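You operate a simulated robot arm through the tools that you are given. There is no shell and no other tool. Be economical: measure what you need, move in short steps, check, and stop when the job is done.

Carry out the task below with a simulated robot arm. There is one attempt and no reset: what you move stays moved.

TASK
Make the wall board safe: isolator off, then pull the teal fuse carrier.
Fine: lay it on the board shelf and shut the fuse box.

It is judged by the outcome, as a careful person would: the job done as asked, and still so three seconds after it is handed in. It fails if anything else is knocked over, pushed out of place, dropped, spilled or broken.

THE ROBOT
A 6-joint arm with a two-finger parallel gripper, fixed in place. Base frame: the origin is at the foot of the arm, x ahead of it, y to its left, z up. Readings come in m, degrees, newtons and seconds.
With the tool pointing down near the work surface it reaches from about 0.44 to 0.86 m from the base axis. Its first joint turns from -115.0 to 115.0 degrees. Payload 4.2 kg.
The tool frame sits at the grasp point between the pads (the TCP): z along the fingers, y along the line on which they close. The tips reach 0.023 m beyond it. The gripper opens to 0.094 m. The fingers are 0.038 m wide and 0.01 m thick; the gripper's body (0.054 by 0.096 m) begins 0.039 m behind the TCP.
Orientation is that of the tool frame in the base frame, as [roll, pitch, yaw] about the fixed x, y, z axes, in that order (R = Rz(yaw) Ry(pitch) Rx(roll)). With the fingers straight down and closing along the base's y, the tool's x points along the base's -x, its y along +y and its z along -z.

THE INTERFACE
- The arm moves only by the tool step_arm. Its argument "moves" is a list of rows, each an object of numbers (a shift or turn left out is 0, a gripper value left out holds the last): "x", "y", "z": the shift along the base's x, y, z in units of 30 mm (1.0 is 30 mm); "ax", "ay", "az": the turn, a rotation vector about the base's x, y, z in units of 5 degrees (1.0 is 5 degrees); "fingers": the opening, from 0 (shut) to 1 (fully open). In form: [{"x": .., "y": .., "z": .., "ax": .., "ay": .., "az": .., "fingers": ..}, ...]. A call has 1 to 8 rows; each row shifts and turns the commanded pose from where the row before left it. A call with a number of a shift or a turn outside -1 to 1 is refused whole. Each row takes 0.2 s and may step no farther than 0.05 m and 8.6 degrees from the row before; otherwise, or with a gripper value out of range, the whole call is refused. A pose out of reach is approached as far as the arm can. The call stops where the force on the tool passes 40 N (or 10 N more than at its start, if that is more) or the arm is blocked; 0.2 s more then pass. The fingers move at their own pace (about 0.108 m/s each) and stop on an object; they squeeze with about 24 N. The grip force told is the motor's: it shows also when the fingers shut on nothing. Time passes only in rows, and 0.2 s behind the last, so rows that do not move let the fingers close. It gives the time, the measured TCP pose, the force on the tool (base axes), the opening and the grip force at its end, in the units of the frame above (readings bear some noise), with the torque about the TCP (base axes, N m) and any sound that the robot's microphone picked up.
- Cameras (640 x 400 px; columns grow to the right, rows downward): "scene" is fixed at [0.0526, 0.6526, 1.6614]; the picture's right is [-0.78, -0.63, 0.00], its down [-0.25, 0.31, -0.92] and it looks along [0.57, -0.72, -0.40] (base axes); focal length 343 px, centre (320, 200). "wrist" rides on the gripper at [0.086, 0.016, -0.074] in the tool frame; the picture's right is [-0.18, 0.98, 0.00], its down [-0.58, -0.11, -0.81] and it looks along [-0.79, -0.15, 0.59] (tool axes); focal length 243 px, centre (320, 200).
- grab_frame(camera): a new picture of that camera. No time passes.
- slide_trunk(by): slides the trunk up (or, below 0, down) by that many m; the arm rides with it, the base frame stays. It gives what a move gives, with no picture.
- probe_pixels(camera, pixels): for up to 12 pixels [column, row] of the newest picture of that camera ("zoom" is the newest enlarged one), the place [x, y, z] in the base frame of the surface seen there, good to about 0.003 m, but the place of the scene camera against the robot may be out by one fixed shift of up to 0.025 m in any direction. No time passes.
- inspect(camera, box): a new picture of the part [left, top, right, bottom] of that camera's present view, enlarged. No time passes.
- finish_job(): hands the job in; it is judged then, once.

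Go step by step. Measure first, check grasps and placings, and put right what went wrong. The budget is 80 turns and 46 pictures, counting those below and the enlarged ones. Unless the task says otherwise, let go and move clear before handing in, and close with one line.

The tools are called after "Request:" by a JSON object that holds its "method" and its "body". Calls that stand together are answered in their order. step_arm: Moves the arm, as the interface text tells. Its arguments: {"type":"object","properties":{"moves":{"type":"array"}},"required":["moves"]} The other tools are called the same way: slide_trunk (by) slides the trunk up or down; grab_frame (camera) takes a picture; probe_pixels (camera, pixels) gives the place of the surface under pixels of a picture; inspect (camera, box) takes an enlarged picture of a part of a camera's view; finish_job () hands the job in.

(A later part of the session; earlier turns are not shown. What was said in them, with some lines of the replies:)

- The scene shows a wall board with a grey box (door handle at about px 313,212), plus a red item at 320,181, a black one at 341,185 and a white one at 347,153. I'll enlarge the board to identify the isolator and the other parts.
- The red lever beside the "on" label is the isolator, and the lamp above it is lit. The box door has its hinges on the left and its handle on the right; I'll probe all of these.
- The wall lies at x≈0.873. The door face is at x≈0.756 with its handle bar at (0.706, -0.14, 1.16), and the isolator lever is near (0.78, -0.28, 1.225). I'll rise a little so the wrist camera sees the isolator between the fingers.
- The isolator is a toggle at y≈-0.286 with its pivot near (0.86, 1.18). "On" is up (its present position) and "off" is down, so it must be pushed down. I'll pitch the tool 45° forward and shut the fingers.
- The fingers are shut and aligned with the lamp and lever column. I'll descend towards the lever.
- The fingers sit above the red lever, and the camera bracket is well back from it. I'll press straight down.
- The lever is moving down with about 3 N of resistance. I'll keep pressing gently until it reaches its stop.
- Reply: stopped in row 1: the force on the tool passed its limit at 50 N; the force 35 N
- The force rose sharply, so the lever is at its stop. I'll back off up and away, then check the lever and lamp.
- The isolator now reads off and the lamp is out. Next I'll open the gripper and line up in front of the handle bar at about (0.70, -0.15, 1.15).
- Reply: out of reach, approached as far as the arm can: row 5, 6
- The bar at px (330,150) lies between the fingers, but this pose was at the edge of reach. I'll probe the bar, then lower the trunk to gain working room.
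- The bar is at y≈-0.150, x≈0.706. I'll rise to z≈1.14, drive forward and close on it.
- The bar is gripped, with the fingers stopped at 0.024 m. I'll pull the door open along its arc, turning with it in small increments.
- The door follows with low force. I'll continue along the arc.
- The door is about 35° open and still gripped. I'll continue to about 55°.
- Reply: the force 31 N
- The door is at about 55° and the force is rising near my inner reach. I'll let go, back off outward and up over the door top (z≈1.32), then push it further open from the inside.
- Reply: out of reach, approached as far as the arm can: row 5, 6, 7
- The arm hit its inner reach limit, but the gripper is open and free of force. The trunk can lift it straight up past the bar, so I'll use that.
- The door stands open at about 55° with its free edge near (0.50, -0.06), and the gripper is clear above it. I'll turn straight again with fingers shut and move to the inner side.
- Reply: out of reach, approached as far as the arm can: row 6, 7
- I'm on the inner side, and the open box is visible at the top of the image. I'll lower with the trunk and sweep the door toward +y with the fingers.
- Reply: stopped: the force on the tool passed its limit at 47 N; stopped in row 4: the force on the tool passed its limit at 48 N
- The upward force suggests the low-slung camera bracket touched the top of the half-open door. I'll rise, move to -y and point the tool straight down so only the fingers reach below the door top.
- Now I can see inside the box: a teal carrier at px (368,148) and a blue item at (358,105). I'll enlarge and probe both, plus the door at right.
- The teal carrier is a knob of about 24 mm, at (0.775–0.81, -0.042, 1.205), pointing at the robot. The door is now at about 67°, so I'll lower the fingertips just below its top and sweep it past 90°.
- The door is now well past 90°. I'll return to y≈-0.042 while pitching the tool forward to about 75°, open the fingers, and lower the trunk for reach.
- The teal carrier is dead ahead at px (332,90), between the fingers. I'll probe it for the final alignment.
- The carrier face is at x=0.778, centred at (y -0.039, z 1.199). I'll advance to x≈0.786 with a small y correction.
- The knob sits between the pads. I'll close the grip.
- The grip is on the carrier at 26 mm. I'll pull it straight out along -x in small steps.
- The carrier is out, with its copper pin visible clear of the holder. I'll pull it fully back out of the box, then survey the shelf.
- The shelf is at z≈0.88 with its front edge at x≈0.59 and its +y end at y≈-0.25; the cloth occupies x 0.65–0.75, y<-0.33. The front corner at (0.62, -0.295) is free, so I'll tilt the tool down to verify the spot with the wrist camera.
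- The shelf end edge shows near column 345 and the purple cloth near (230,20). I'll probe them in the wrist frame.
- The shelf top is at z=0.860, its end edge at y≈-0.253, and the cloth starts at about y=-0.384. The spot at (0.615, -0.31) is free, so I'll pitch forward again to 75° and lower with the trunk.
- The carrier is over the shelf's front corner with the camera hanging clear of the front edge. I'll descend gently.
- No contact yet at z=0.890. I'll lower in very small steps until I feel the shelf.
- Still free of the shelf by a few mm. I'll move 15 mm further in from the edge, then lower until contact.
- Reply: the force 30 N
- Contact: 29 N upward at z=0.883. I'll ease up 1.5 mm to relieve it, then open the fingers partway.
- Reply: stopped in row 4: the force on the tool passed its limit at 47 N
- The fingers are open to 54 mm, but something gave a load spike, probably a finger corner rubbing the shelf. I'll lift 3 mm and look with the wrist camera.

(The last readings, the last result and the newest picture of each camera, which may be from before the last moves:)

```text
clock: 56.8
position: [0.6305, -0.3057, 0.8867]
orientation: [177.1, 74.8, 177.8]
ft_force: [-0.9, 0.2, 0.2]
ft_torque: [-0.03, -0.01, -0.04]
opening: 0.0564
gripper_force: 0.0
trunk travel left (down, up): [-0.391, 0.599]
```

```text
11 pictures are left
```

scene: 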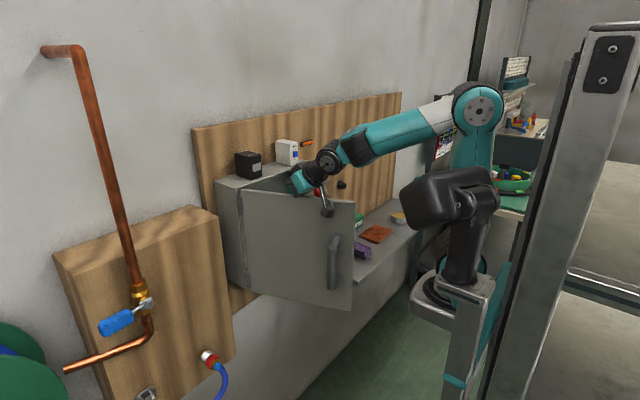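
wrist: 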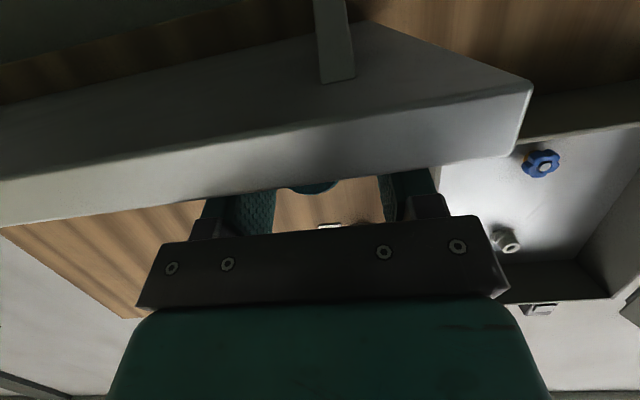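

The knob at px (312,187) lies free between the open fingers. I'll withdraw straight back along -x, slightly upward.

Request:
{"method": "step_arm", "body": {"moves": [{"x": -0.5, "z": 0.05}, {"x": -0.7, "z": 0.05}, {"x": -0.8}, {"x": -0.8}, {"x": -0.4}]}}

Request:
{"method": "inspect", "body": {"camera": "scene", "box": [300, 210, 420, 290]}}

```text
clock: 58.0
position: [0.534, -0.3037, 0.8899]
orientation: [176.9, 74.8, 177.9]
ft_force: [0.2, 0.1, 0.6]
ft_torque: [-0.04, 0.02, 0.02]
opening: 0.0564
gripper_force: 0.0
trunk travel left (down, up): [-0.391, 0.599]
```

```text
5.00 times, centred on (360, 250) of scene
```

zoom: 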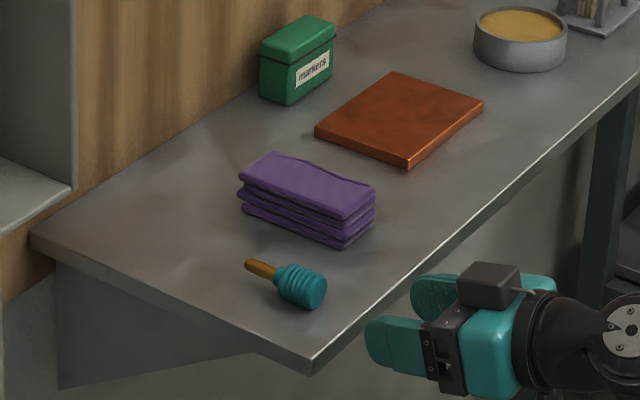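

The carrier is lying on the shelf near the front corner, clear of the cloth. Now for the door: I'll raise the trunk and check for obstacles on the +y side.

Request:
{"method": "slide_trunk", "body": {"by": 0.5}}

Request:
{"method": "grab_frame", "body": {"camera": "scene"}}

Request:
{"method": "probe_pixels", "body": {"camera": "scene", "pixels": [[115, 322], [210, 357], [145, 300], [215, 225], [60, 50], [262, 270], [280, 285], [270, 200], [300, 270], [240, 190]]}}

```text
refused: 0.5 is not a number from -0.4 to 0.4
```

```text
9 pictures are left
```

scene: 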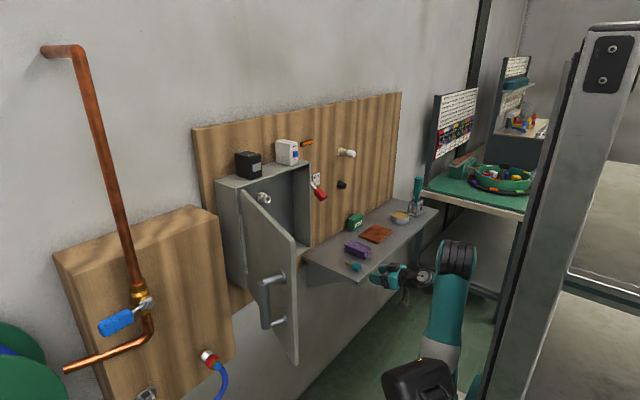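

```text
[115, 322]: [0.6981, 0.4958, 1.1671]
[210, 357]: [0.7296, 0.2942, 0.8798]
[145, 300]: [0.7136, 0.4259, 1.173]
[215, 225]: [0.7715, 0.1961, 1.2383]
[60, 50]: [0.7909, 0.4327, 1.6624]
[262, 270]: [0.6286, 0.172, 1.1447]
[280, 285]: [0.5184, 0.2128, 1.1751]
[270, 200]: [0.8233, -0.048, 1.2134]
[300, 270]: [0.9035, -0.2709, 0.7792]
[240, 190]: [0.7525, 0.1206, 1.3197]
```

The +y side is clear for x<0.69. I'll raise the trunk 0.4, then pitch the tool down and shut the fingers.

Request:
{"method": "slide_trunk", "body": {"by": 0.4}}

Request:
{"method": "step_arm", "body": {"moves": [{"ay": 1, "z": 1, "fingers": 0}, {"ay": 1, "z": 1}, {"ay": 1, "z": 1}, {"ay": 1, "z": 1}, {"ay": 1, "z": 0.5}, {"ay": 1}, {"ay": 1}, {"ay": 1}]}}

Request:
{"method": "step_arm", "body": {"moves": [{"ay": 1}, {"ay": 1}, {"ay": 1}, {"ay": 1}, {"ay": 1}, {"ay": 1}, {"ay": 1, "x": 0.3}]}}

```text
clock: 61.8
position: [0.5347, -0.3033, 1.2908]
orientation: [177.1, 74.8, 177.8]
ft_force: [-0.8, -0.5, -1.2]
ft_torque: [0.0, 0.0, -0.01]
opening: 0.0565
gripper_force: 0.0
trunk travel left (down, up): [-0.791, 0.199]
```

```text
clock: 63.6
position: [0.534, -0.3038, 1.425]
orientation: [178.7, 34.8, 179.3]
ft_force: [-0.5, -0.1, -0.9]
ft_torque: [-0.01, 0.03, -0.05]
opening: 0.0003
gripper_force: 24.0
trunk travel left (down, up): [-0.791, 0.199]
```

```text
clock: 65.2
position: [0.5476, -0.3193, 1.4143]
orientation: [-178.3, 6.1, 179.5]
ft_force: [-0.3, -0.6, 0.0]
ft_torque: [0.04, -0.04, 0.02]
opening: 0.0
gripper_force: 23.7
out of reach, approached as far as the arm can: row 5, 6, 7
trunk travel left (down, up): [-0.791, 0.199]
```

The tool-down pose is just beyond arm reach at this trunk height, so I'll raise the trunk a bit more and then move across to the +y side above the door.

Request:
{"method": "slide_trunk", "body": {"by": 0.13}}

Request:
{"method": "step_arm", "body": {"moves": [{"y": 1, "z": -0.5, "ay": 1}, {"y": 1, "z": -0.5, "ay": 0.2}, {"y": 1, "z": -0.5}, {"y": 1, "z": -0.5}, {"y": 1, "z": -0.5}, {"y": 1, "z": -0.5}, {"y": 1}, {"y": 1}]}}

Request:
{"method": "step_arm", "body": {"moves": [{"y": 1}, {"y": 1}, {"y": 1}, {"y": 1}, {"y": 1}, {"y": 1}, {"y": 1}, {"y": 1}]}}

```text
clock: 66.8
position: [0.5492, -0.3183, 1.5435]
orientation: [-178.3, 6.2, 179.4]
ft_force: [-1.0, -0.1, 0.7]
ft_torque: [0.0, 0.0, 0.03]
opening: 0.0
gripper_force: 24.1
trunk travel left (down, up): [-0.921, 0.069]
```

```text
clock: 68.6
position: [0.57, -0.085, 1.5295]
orientation: [-178.2, 0.2, 179.6]
ft_force: [0.0, -0.3, 0.2]
ft_torque: [0.01, 0.03, -0.03]
opening: 0.0
gripper_force: 24.0
out of reach, approached as far as the arm can: row 2, 3, 4, 5, 6
trunk travel left (down, up): [-0.921, 0.069]
```

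```text
clock: 70.4
position: [0.5708, 0.1548, 1.5289]
orientation: [-178.2, 0.2, 179.5]
ft_force: [0.4, -0.1, 0.4]
ft_torque: [0.04, -0.01, 0.03]
opening: 0.0002
gripper_force: 23.7
trunk travel left (down, up): [-0.921, 0.069]
```

I'm above the door at y=0.155, z=1.53. I'll go on to y≈0.25 and descend outside the door.

Request:
{"method": "step_arm", "body": {"moves": [{"y": 1}, {"y": 1}, {"y": 1}, {"z": -1}, {"z": -1}, {"z": -1}, {"z": -1}, {"z": -1}]}}

Request:
{"method": "grab_frame", "body": {"camera": "wrist"}}

```text
clock: 72.2
position: [0.5906, 0.2683, 1.4049]
orientation: [-178.1, 0.0, 179.5]
ft_force: [0.9, -0.3, 0.4]
ft_torque: [-0.04, 0.0, 0.02]
opening: 0.0
gripper_force: 24.2
out of reach, approached as far as the arm can: row 7, 8
trunk travel left (down, up): [-0.921, 0.069]
```

```text
8 pictures are left
```

wrist: 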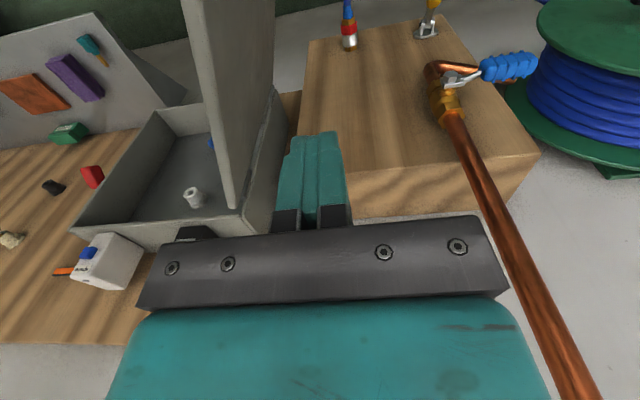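

The fingers are outside the open door (its edge is near column 235), with the pipe and panel well beyond. I'll lower with the trunk and push the door toward -y.

Request:
{"method": "slide_trunk", "body": {"by": -0.12}}

Request:
{"method": "step_arm", "body": {"moves": [{"y": -0.8}, {"y": -0.8}, {"y": -0.8}, {"y": -0.8}, {"y": -0.8}, {"y": -0.8}, {"y": -0.8}, {"y": -0.8}]}}

```text
clock: 73.7
position: [0.5914, 0.2688, 1.2842]
orientation: [-178.1, 0.0, 179.5]
ft_force: [-0.2, 1.0, -0.7]
ft_torque: [-0.02, 0.03, 0.04]
opening: 0.0
gripper_force: 24.1
trunk travel left (down, up): [-0.801, 0.189]
```

```text
clock: 75.5
position: [0.6334, 0.1138, 1.3443]
orientation: [-178.0, -0.2, 179.5]
ft_force: [0.6, -0.1, -0.7]
ft_torque: [-0.05, -0.01, 0.0]
opening: 0.0001
gripper_force: 24.4
out of reach, approached as far as the arm can: row 1, 2, 3, 4, 5, 6, 7, 8
trunk travel left (down, up): [-0.801, 0.189]
```

The arm was pushed up and out by its inner reach limit, so the tips may have passed over the door top. I'll check.

Request:
{"method": "grab_frame", "body": {"camera": "wrist"}}

```text
7 pictures are left
```

wrist: 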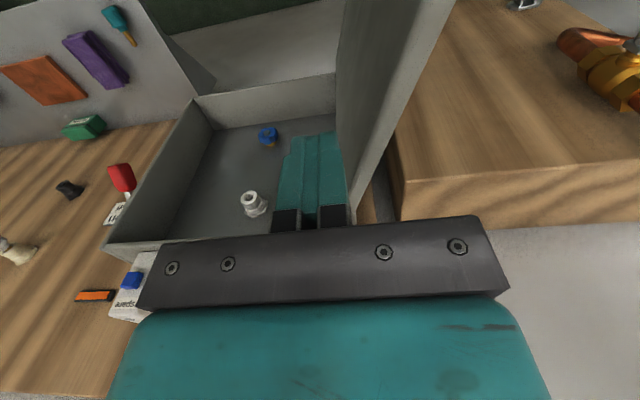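

The tips did pass over and are now inside the door. I'll lift, move outward in x to about 0.66, and see where the commanded pose settles.

Request:
{"method": "step_arm", "body": {"moves": [{"z": 1}, {"z": 1}, {"z": 1}, {"z": 1}, {"x": 1}, {"x": 1}, {"x": 0.6}]}}

```text
clock: 77.1
position: [0.6955, 0.1051, 1.4426]
orientation: [-178.0, 0.0, 179.5]
ft_force: [-0.1, 0.1, -0.7]
ft_torque: [0.01, 0.0, 0.0]
opening: 0.0001
gripper_force: 24.0
out of reach, approached as far as the arm can: row 6, 7
trunk travel left (down, up): [-0.801, 0.189]
```

The readings show the tool-down pose is too high relative to the trunk. I'll raise the trunk fully for a better working range, then cross back outside the door.

Request:
{"method": "slide_trunk", "body": {"by": 0.18}}

Request:
{"method": "step_arm", "body": {"moves": [{"y": 1, "z": -0.5, "x": -0.3}, {"y": 1, "z": -0.5, "x": -0.3}, {"y": 1, "z": -0.5, "x": -0.3}, {"y": 1, "z": -0.5, "x": -0.3}, {"y": 1, "z": -0.5, "x": -0.3}, {"z": -1}, {"z": -1}, {"z": -1}]}}

```text
clock: 79.1
position: [0.6969, 0.1041, 1.6228]
orientation: [-178.1, 0.1, 179.5]
ft_force: [0.1, -0.4, -0.4]
ft_torque: [0.01, -0.03, -0.01]
opening: 0.0
gripper_force: 24.3
trunk travel left (down, up): [-0.981, 0.009]
```

```text
clock: 80.9
position: [0.6512, 0.2532, 1.4584]
orientation: [-178.2, 0.1, 179.5]
ft_force: [-0.2, -0.3, 0.7]
ft_torque: [0.02, -0.06, -0.01]
opening: 0.0
gripper_force: 24.2
trunk travel left (down, up): [-0.981, 0.009]
```

No reach warnings now. I'll descend outside the door at x=0.65.

Request:
{"method": "step_arm", "body": {"moves": [{"z": -1}, {"z": -1}, {"z": -1}, {"z": -1}, {"z": -1}, {"z": -0.8}]}}

```text
clock: 82.3
position: [0.6817, 0.2815, 1.2979]
orientation: [-178.2, 0.2, 179.5]
ft_force: [-0.5, -0.1, 0.3]
ft_torque: [0.0, -0.03, 0.03]
opening: 0.0
gripper_force: 24.3
out of reach, approached as far as the arm can: row 2, 3, 4, 5, 6
trunk travel left (down, up): [-0.981, 0.009]
```

The lower the tool is relative to the trunk, the larger the minimum reach. I'll raise the arm and lower the trunk, so that z≈1.28 falls in the arm's good range.

Request:
{"method": "step_arm", "body": {"moves": [{"z": 1}, {"z": 1}, {"z": 1}, {"z": 1}, {"z": 1}, {"z": 1}, {"z": 1}, {"z": 1}]}}

Request:
{"method": "slide_trunk", "body": {"by": -0.22}}

```text
clock: 84.1
position: [0.6714, 0.2705, 1.5325]
orientation: [-178.1, 0.2, 179.6]
ft_force: [0.1, -0.2, -0.3]
ft_torque: [0.03, -0.03, 0.0]
opening: 0.0
gripper_force: 23.6
out of reach, approached as far as the arm can: row 8
trunk travel left (down, up): [-0.981, 0.009]
```

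```text
clock: 86.4
position: [0.6707, 0.2727, 1.313]
orientation: [-178.2, 0.2, 179.5]
ft_force: [-0.2, 0.2, -0.6]
ft_torque: [-0.01, 0.01, 0.01]
opening: 0.0001
gripper_force: 24.4
trunk travel left (down, up): [-0.761, 0.229]
```

Now at z=1.313, outside the door. I'll lower 3 cm, pull in slightly in x, and begin the sweep toward -y.

Request:
{"method": "step_arm", "body": {"moves": [{"z": -1, "x": -0.5}, {"x": -0.5}, {"y": -0.7}, {"y": -0.7}]}}

```text
clock: 87.4
position: [0.6408, 0.2307, 1.2801]
orientation: [-178.0, 0.2, 179.5]
ft_force: [-0.6, -0.4, -0.5]
ft_torque: [-0.02, -0.02, -0.01]
opening: 0.0
gripper_force: 23.7
trunk travel left (down, up): [-0.761, 0.229]
```

The pose is good and tracking. I'll continue the sweep to close the door.

Request:
{"method": "step_arm", "body": {"moves": [{"y": -0.7}, {"y": -0.7}, {"y": -0.7}, {"y": -0.7}, {"y": -0.7}, {"y": -0.7}, {"y": -0.7}, {"y": -0.7}]}}

Request:
{"method": "grab_frame", "body": {"camera": "scene"}}

```text
clock: 89.2
position: [0.6579, 0.069, 1.3042]
orientation: [-178.0, -0.1, 179.6]
ft_force: [-0.2, 0.2, 0.1]
ft_torque: [-0.02, -0.02, -0.01]
opening: 0.0
gripper_force: 23.8
out of reach, approached as far as the arm can: row 4, 5, 6, 7, 8
trunk travel left (down, up): [-0.761, 0.229]
```

```text
6 pictures are left
```

scene: 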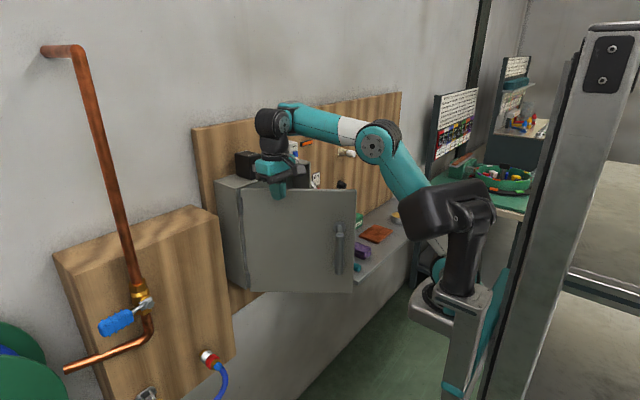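

The door has swung back to about 55° open. I'll keep pushing diagonally (+x, -y) along the closing arc.

Request:
{"method": "step_arm", "body": {"moves": [{"x": 0.4, "y": -0.7}, {"x": 0.3, "y": -0.8}, {"x": 0.3, "y": -0.8}, {"x": 0.4, "y": -0.8}, {"x": 0.5, "y": -0.7}]}}

```text
clock: 90.4
position: [0.7166, -0.0438, 1.3046]
orientation: [-178.2, 0.0, 179.6]
ft_force: [-1.0, 0.6, 0.0]
ft_torque: [-0.02, 0.02, 0.02]
opening: 0.0
gripper_force: 23.7
trunk travel left (down, up): [-0.761, 0.229]
```

The finger is at x=0.717, so the door should be nearly shut. I'll check.

Request:
{"method": "inspect", "body": {"camera": "scene", "box": [200, 110, 400, 300]}}

```text
2.11 times, centred on (300, 205) of scene
```

zoom: 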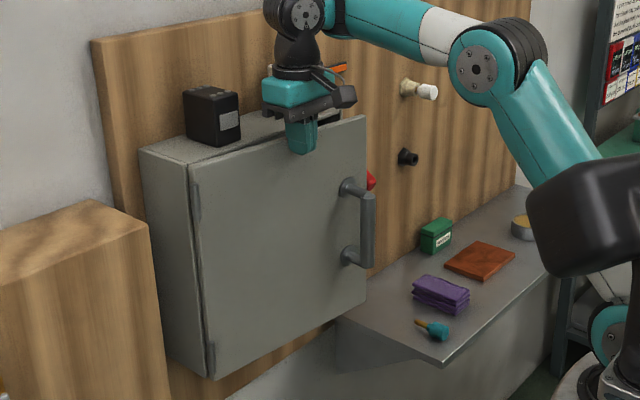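

The door is nearly closed. I'll back off, pitch the tool 50° forward, and press the door home beside the handle with the fingertips.

Request:
{"method": "step_arm", "body": {"moves": [{"x": -1}, {"x": -1, "ay": -1}, {"x": -0.3, "ay": -1}, {"ay": -1, "y": -0.6}, {"ay": -1, "y": -0.6}, {"ay": -1}, {"ay": -1}, {"ay": -1}]}}

Request:
{"method": "step_arm", "body": {"moves": [{"ay": -1}, {"ay": -1}, {"ay": -1}, {"z": -1}, {"z": -1}, {"z": -0.7}]}}

```text
clock: 92.2
position: [0.7491, -0.0682, 1.4522]
orientation: [-178.4, 35.1, 179.4]
ft_force: [-0.2, -0.2, 0.2]
ft_torque: [0.01, 0.0, 0.0]
opening: 0.0
gripper_force: 24.0
out of reach, approached as far as the arm can: row 1, 2, 3, 4, 5, 6, 7, 8
trunk travel left (down, up): [-0.761, 0.229]
```

```text
clock: 93.6
position: [0.7774, -0.0671, 1.4606]
orientation: [-178.8, 44.0, 179.3]
ft_force: [0.3, -0.4, -0.2]
ft_torque: [0.01, -0.01, 0.02]
opening: 0.0
gripper_force: 24.5
out of reach, approached as far as the arm can: row 1, 2, 3, 4, 5, 6
trunk travel left (down, up): [-0.761, 0.229]
```

The reach limit carried the arm up above the box; forces stayed at zero. I'll raise the commanded pose first so that the return passes well above the items on the box.

Request:
{"method": "step_arm", "body": {"moves": [{"z": 1}, {"z": 1}, {"z": 1}, {"z": 1}, {"z": 1}, {"z": 1}, {"z": 1}]}}

Request:
{"method": "grab_frame", "body": {"camera": "scene"}}

```text
clock: 95.2
position: [0.7359, -0.0841, 1.5808]
orientation: [-178.6, 45.1, 179.3]
ft_force: [0.6, 0.6, 0.5]
ft_torque: [-0.01, -0.02, -0.02]
opening: 0.0
gripper_force: 24.1
out of reach, approached as far as the arm can: row 3, 4, 5, 6, 7
trunk travel left (down, up): [-0.761, 0.229]
```

```text
4 pictures are left
```

scene: 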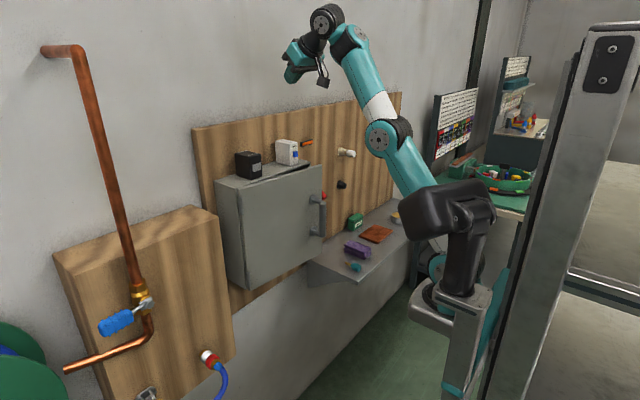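

Nothing on the box was disturbed and the door is only about 10° ajar; the arm is stretched high. I'll bring it back in -x and down in free space, checking the reading.

Request:
{"method": "step_arm", "body": {"moves": [{"x": -1, "z": -0.5}, {"x": -1, "z": -0.5}, {"x": -1, "z": -0.5}]}}

```text
clock: 96.0
position: [0.6586, -0.0802, 1.5565]
orientation: [-178.7, 45.0, 179.3]
ft_force: [0.2, 0.4, -0.3]
ft_torque: [-0.03, -0.01, 0.0]
opening: 0.0001
gripper_force: 24.2
out of reach, approached as far as the arm can: row 3
trunk travel left (down, up): [-0.761, 0.229]
```

The arm is back at x=0.659. I'll shift to y≈-0.045, clear of the handle, and lower in front of the door with the trunk.

Request:
{"method": "step_arm", "body": {"moves": [{"y": 0.7}, {"y": 0.5}]}}

Request:
{"method": "slide_trunk", "body": {"by": -0.28}}

Request:
{"method": "step_arm", "body": {"moves": [{"z": -0.8}, {"z": -0.8}]}}

```text
clock: 96.6
position: [0.6569, -0.0462, 1.5578]
orientation: [-178.6, 45.2, 179.3]
ft_force: [-0.7, 0.4, 0.4]
ft_torque: [0.01, 0.0, -0.01]
opening: 0.0
gripper_force: 24.0
trunk travel left (down, up): [-0.761, 0.229]
```

```text
clock: 99.4
position: [0.656, -0.0459, 1.2772]
orientation: [-178.6, 45.1, 179.3]
ft_force: [0.8, 0.1, 0.0]
ft_torque: [-0.01, 0.03, -0.01]
opening: 0.0
gripper_force: 24.5
trunk travel left (down, up): [-0.481, 0.509]
```

```text
clock: 100.0
position: [0.6756, -0.0446, 1.2654]
orientation: [-178.6, 44.9, 179.2]
ft_force: [0.0, -0.1, -0.8]
ft_torque: [0.02, 0.0, 0.0]
opening: 0.0
gripper_force: 24.2
out of reach, approached as far as the arm can: row 1, 2
trunk travel left (down, up): [-0.481, 0.509]
```

This height already works for pushing, since the tips are at about z=1.24 on the door. I'll push +x gently to close.

Request:
{"method": "step_arm", "body": {"moves": [{"x": 0.5}, {"x": 0.5}, {"x": 0.3}, {"x": 0.2}]}}

```text
clock: 101.0
position: [0.7202, -0.0423, 1.2637]
orientation: [-178.7, 45.1, 179.3]
ft_force: [0.3, -0.2, -0.2]
ft_torque: [-0.02, 0.01, 0.01]
opening: 0.0002
gripper_force: 24.2
trunk travel left (down, up): [-0.481, 0.509]
```

Request:
{"method": "step_arm", "body": {"moves": [{"x": 0.15}, {"x": 0.15}, {"x": 0.15}, {"x": 0.15}, {"x": 0.1}]}}

```text
clock: 101.6
position: [0.7249, -0.0415, 1.2664]
orientation: [-177.8, 45.1, -180.0]
ft_force: [-23.8, 1.2, -9.0]
ft_torque: [-0.16, 0.33, 0.11]
opening: 0.0001
gripper_force: 24.1
trunk travel left (down, up): [-0.481, 0.509]
stopped in row 2: the force on the tool passed its limit at 53 N (the readings are from after the stop); the commanded pose is now the measured one
```

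Firm contact at the closed plane (tip x≈0.755) means the door is home. I'll back off and inspect.

Request:
{"method": "step_arm", "body": {"moves": [{"x": -0.6}, {"x": -0.8, "z": 0.3}, {"x": -0.5, "z": 0.8}, {"z": 1}, {"z": 1}]}}

Request:
{"method": "inspect", "body": {"camera": "scene", "box": [200, 110, 400, 300]}}

Request:
{"method": "probe_pixels", "body": {"camera": "zoom", "pixels": [[225, 250], [300, 290], [270, 200], [325, 150], [210, 330]]}}

```text
clock: 102.8
position: [0.6609, -0.0383, 1.3372]
orientation: [-178.3, 44.9, 179.8]
ft_force: [-0.6, 0.2, 0.6]
ft_torque: [-0.01, 0.0, 0.01]
opening: 0.0
gripper_force: 23.7
out of reach, approached as far as the arm can: row 5
trunk travel left (down, up): [-0.481, 0.509]
```

```text
2.11 times, centred on (300, 205) of scene
```

zoom: 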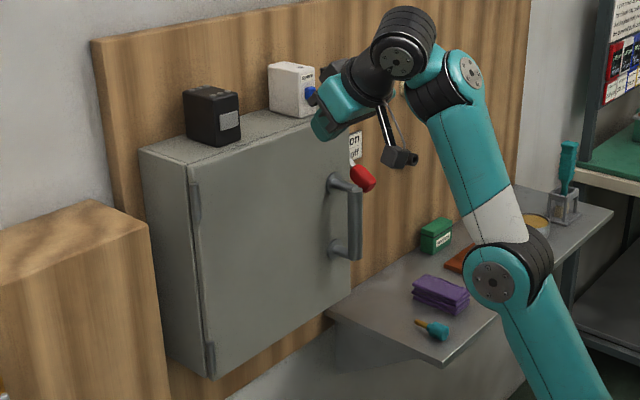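

```text
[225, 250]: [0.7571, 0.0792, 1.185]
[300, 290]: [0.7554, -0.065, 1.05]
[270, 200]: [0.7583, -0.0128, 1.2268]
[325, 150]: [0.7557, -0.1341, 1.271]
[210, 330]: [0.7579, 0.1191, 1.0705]
```

The door face reads a uniform x≈0.757, the same as at the start, so the box is shut. The lever is down on "off", the carrier is lying on the shelf, and the gripper is clear, so I'm handing in.

Request:
{"method": "finish_job", "body": {}}

```text
The job is handed in.
```

The isolator is off and its lamp is out. The teal fuse carrier is lying on the board shelf, the fuse box is shut, and nothing else appears to have been disturbed.
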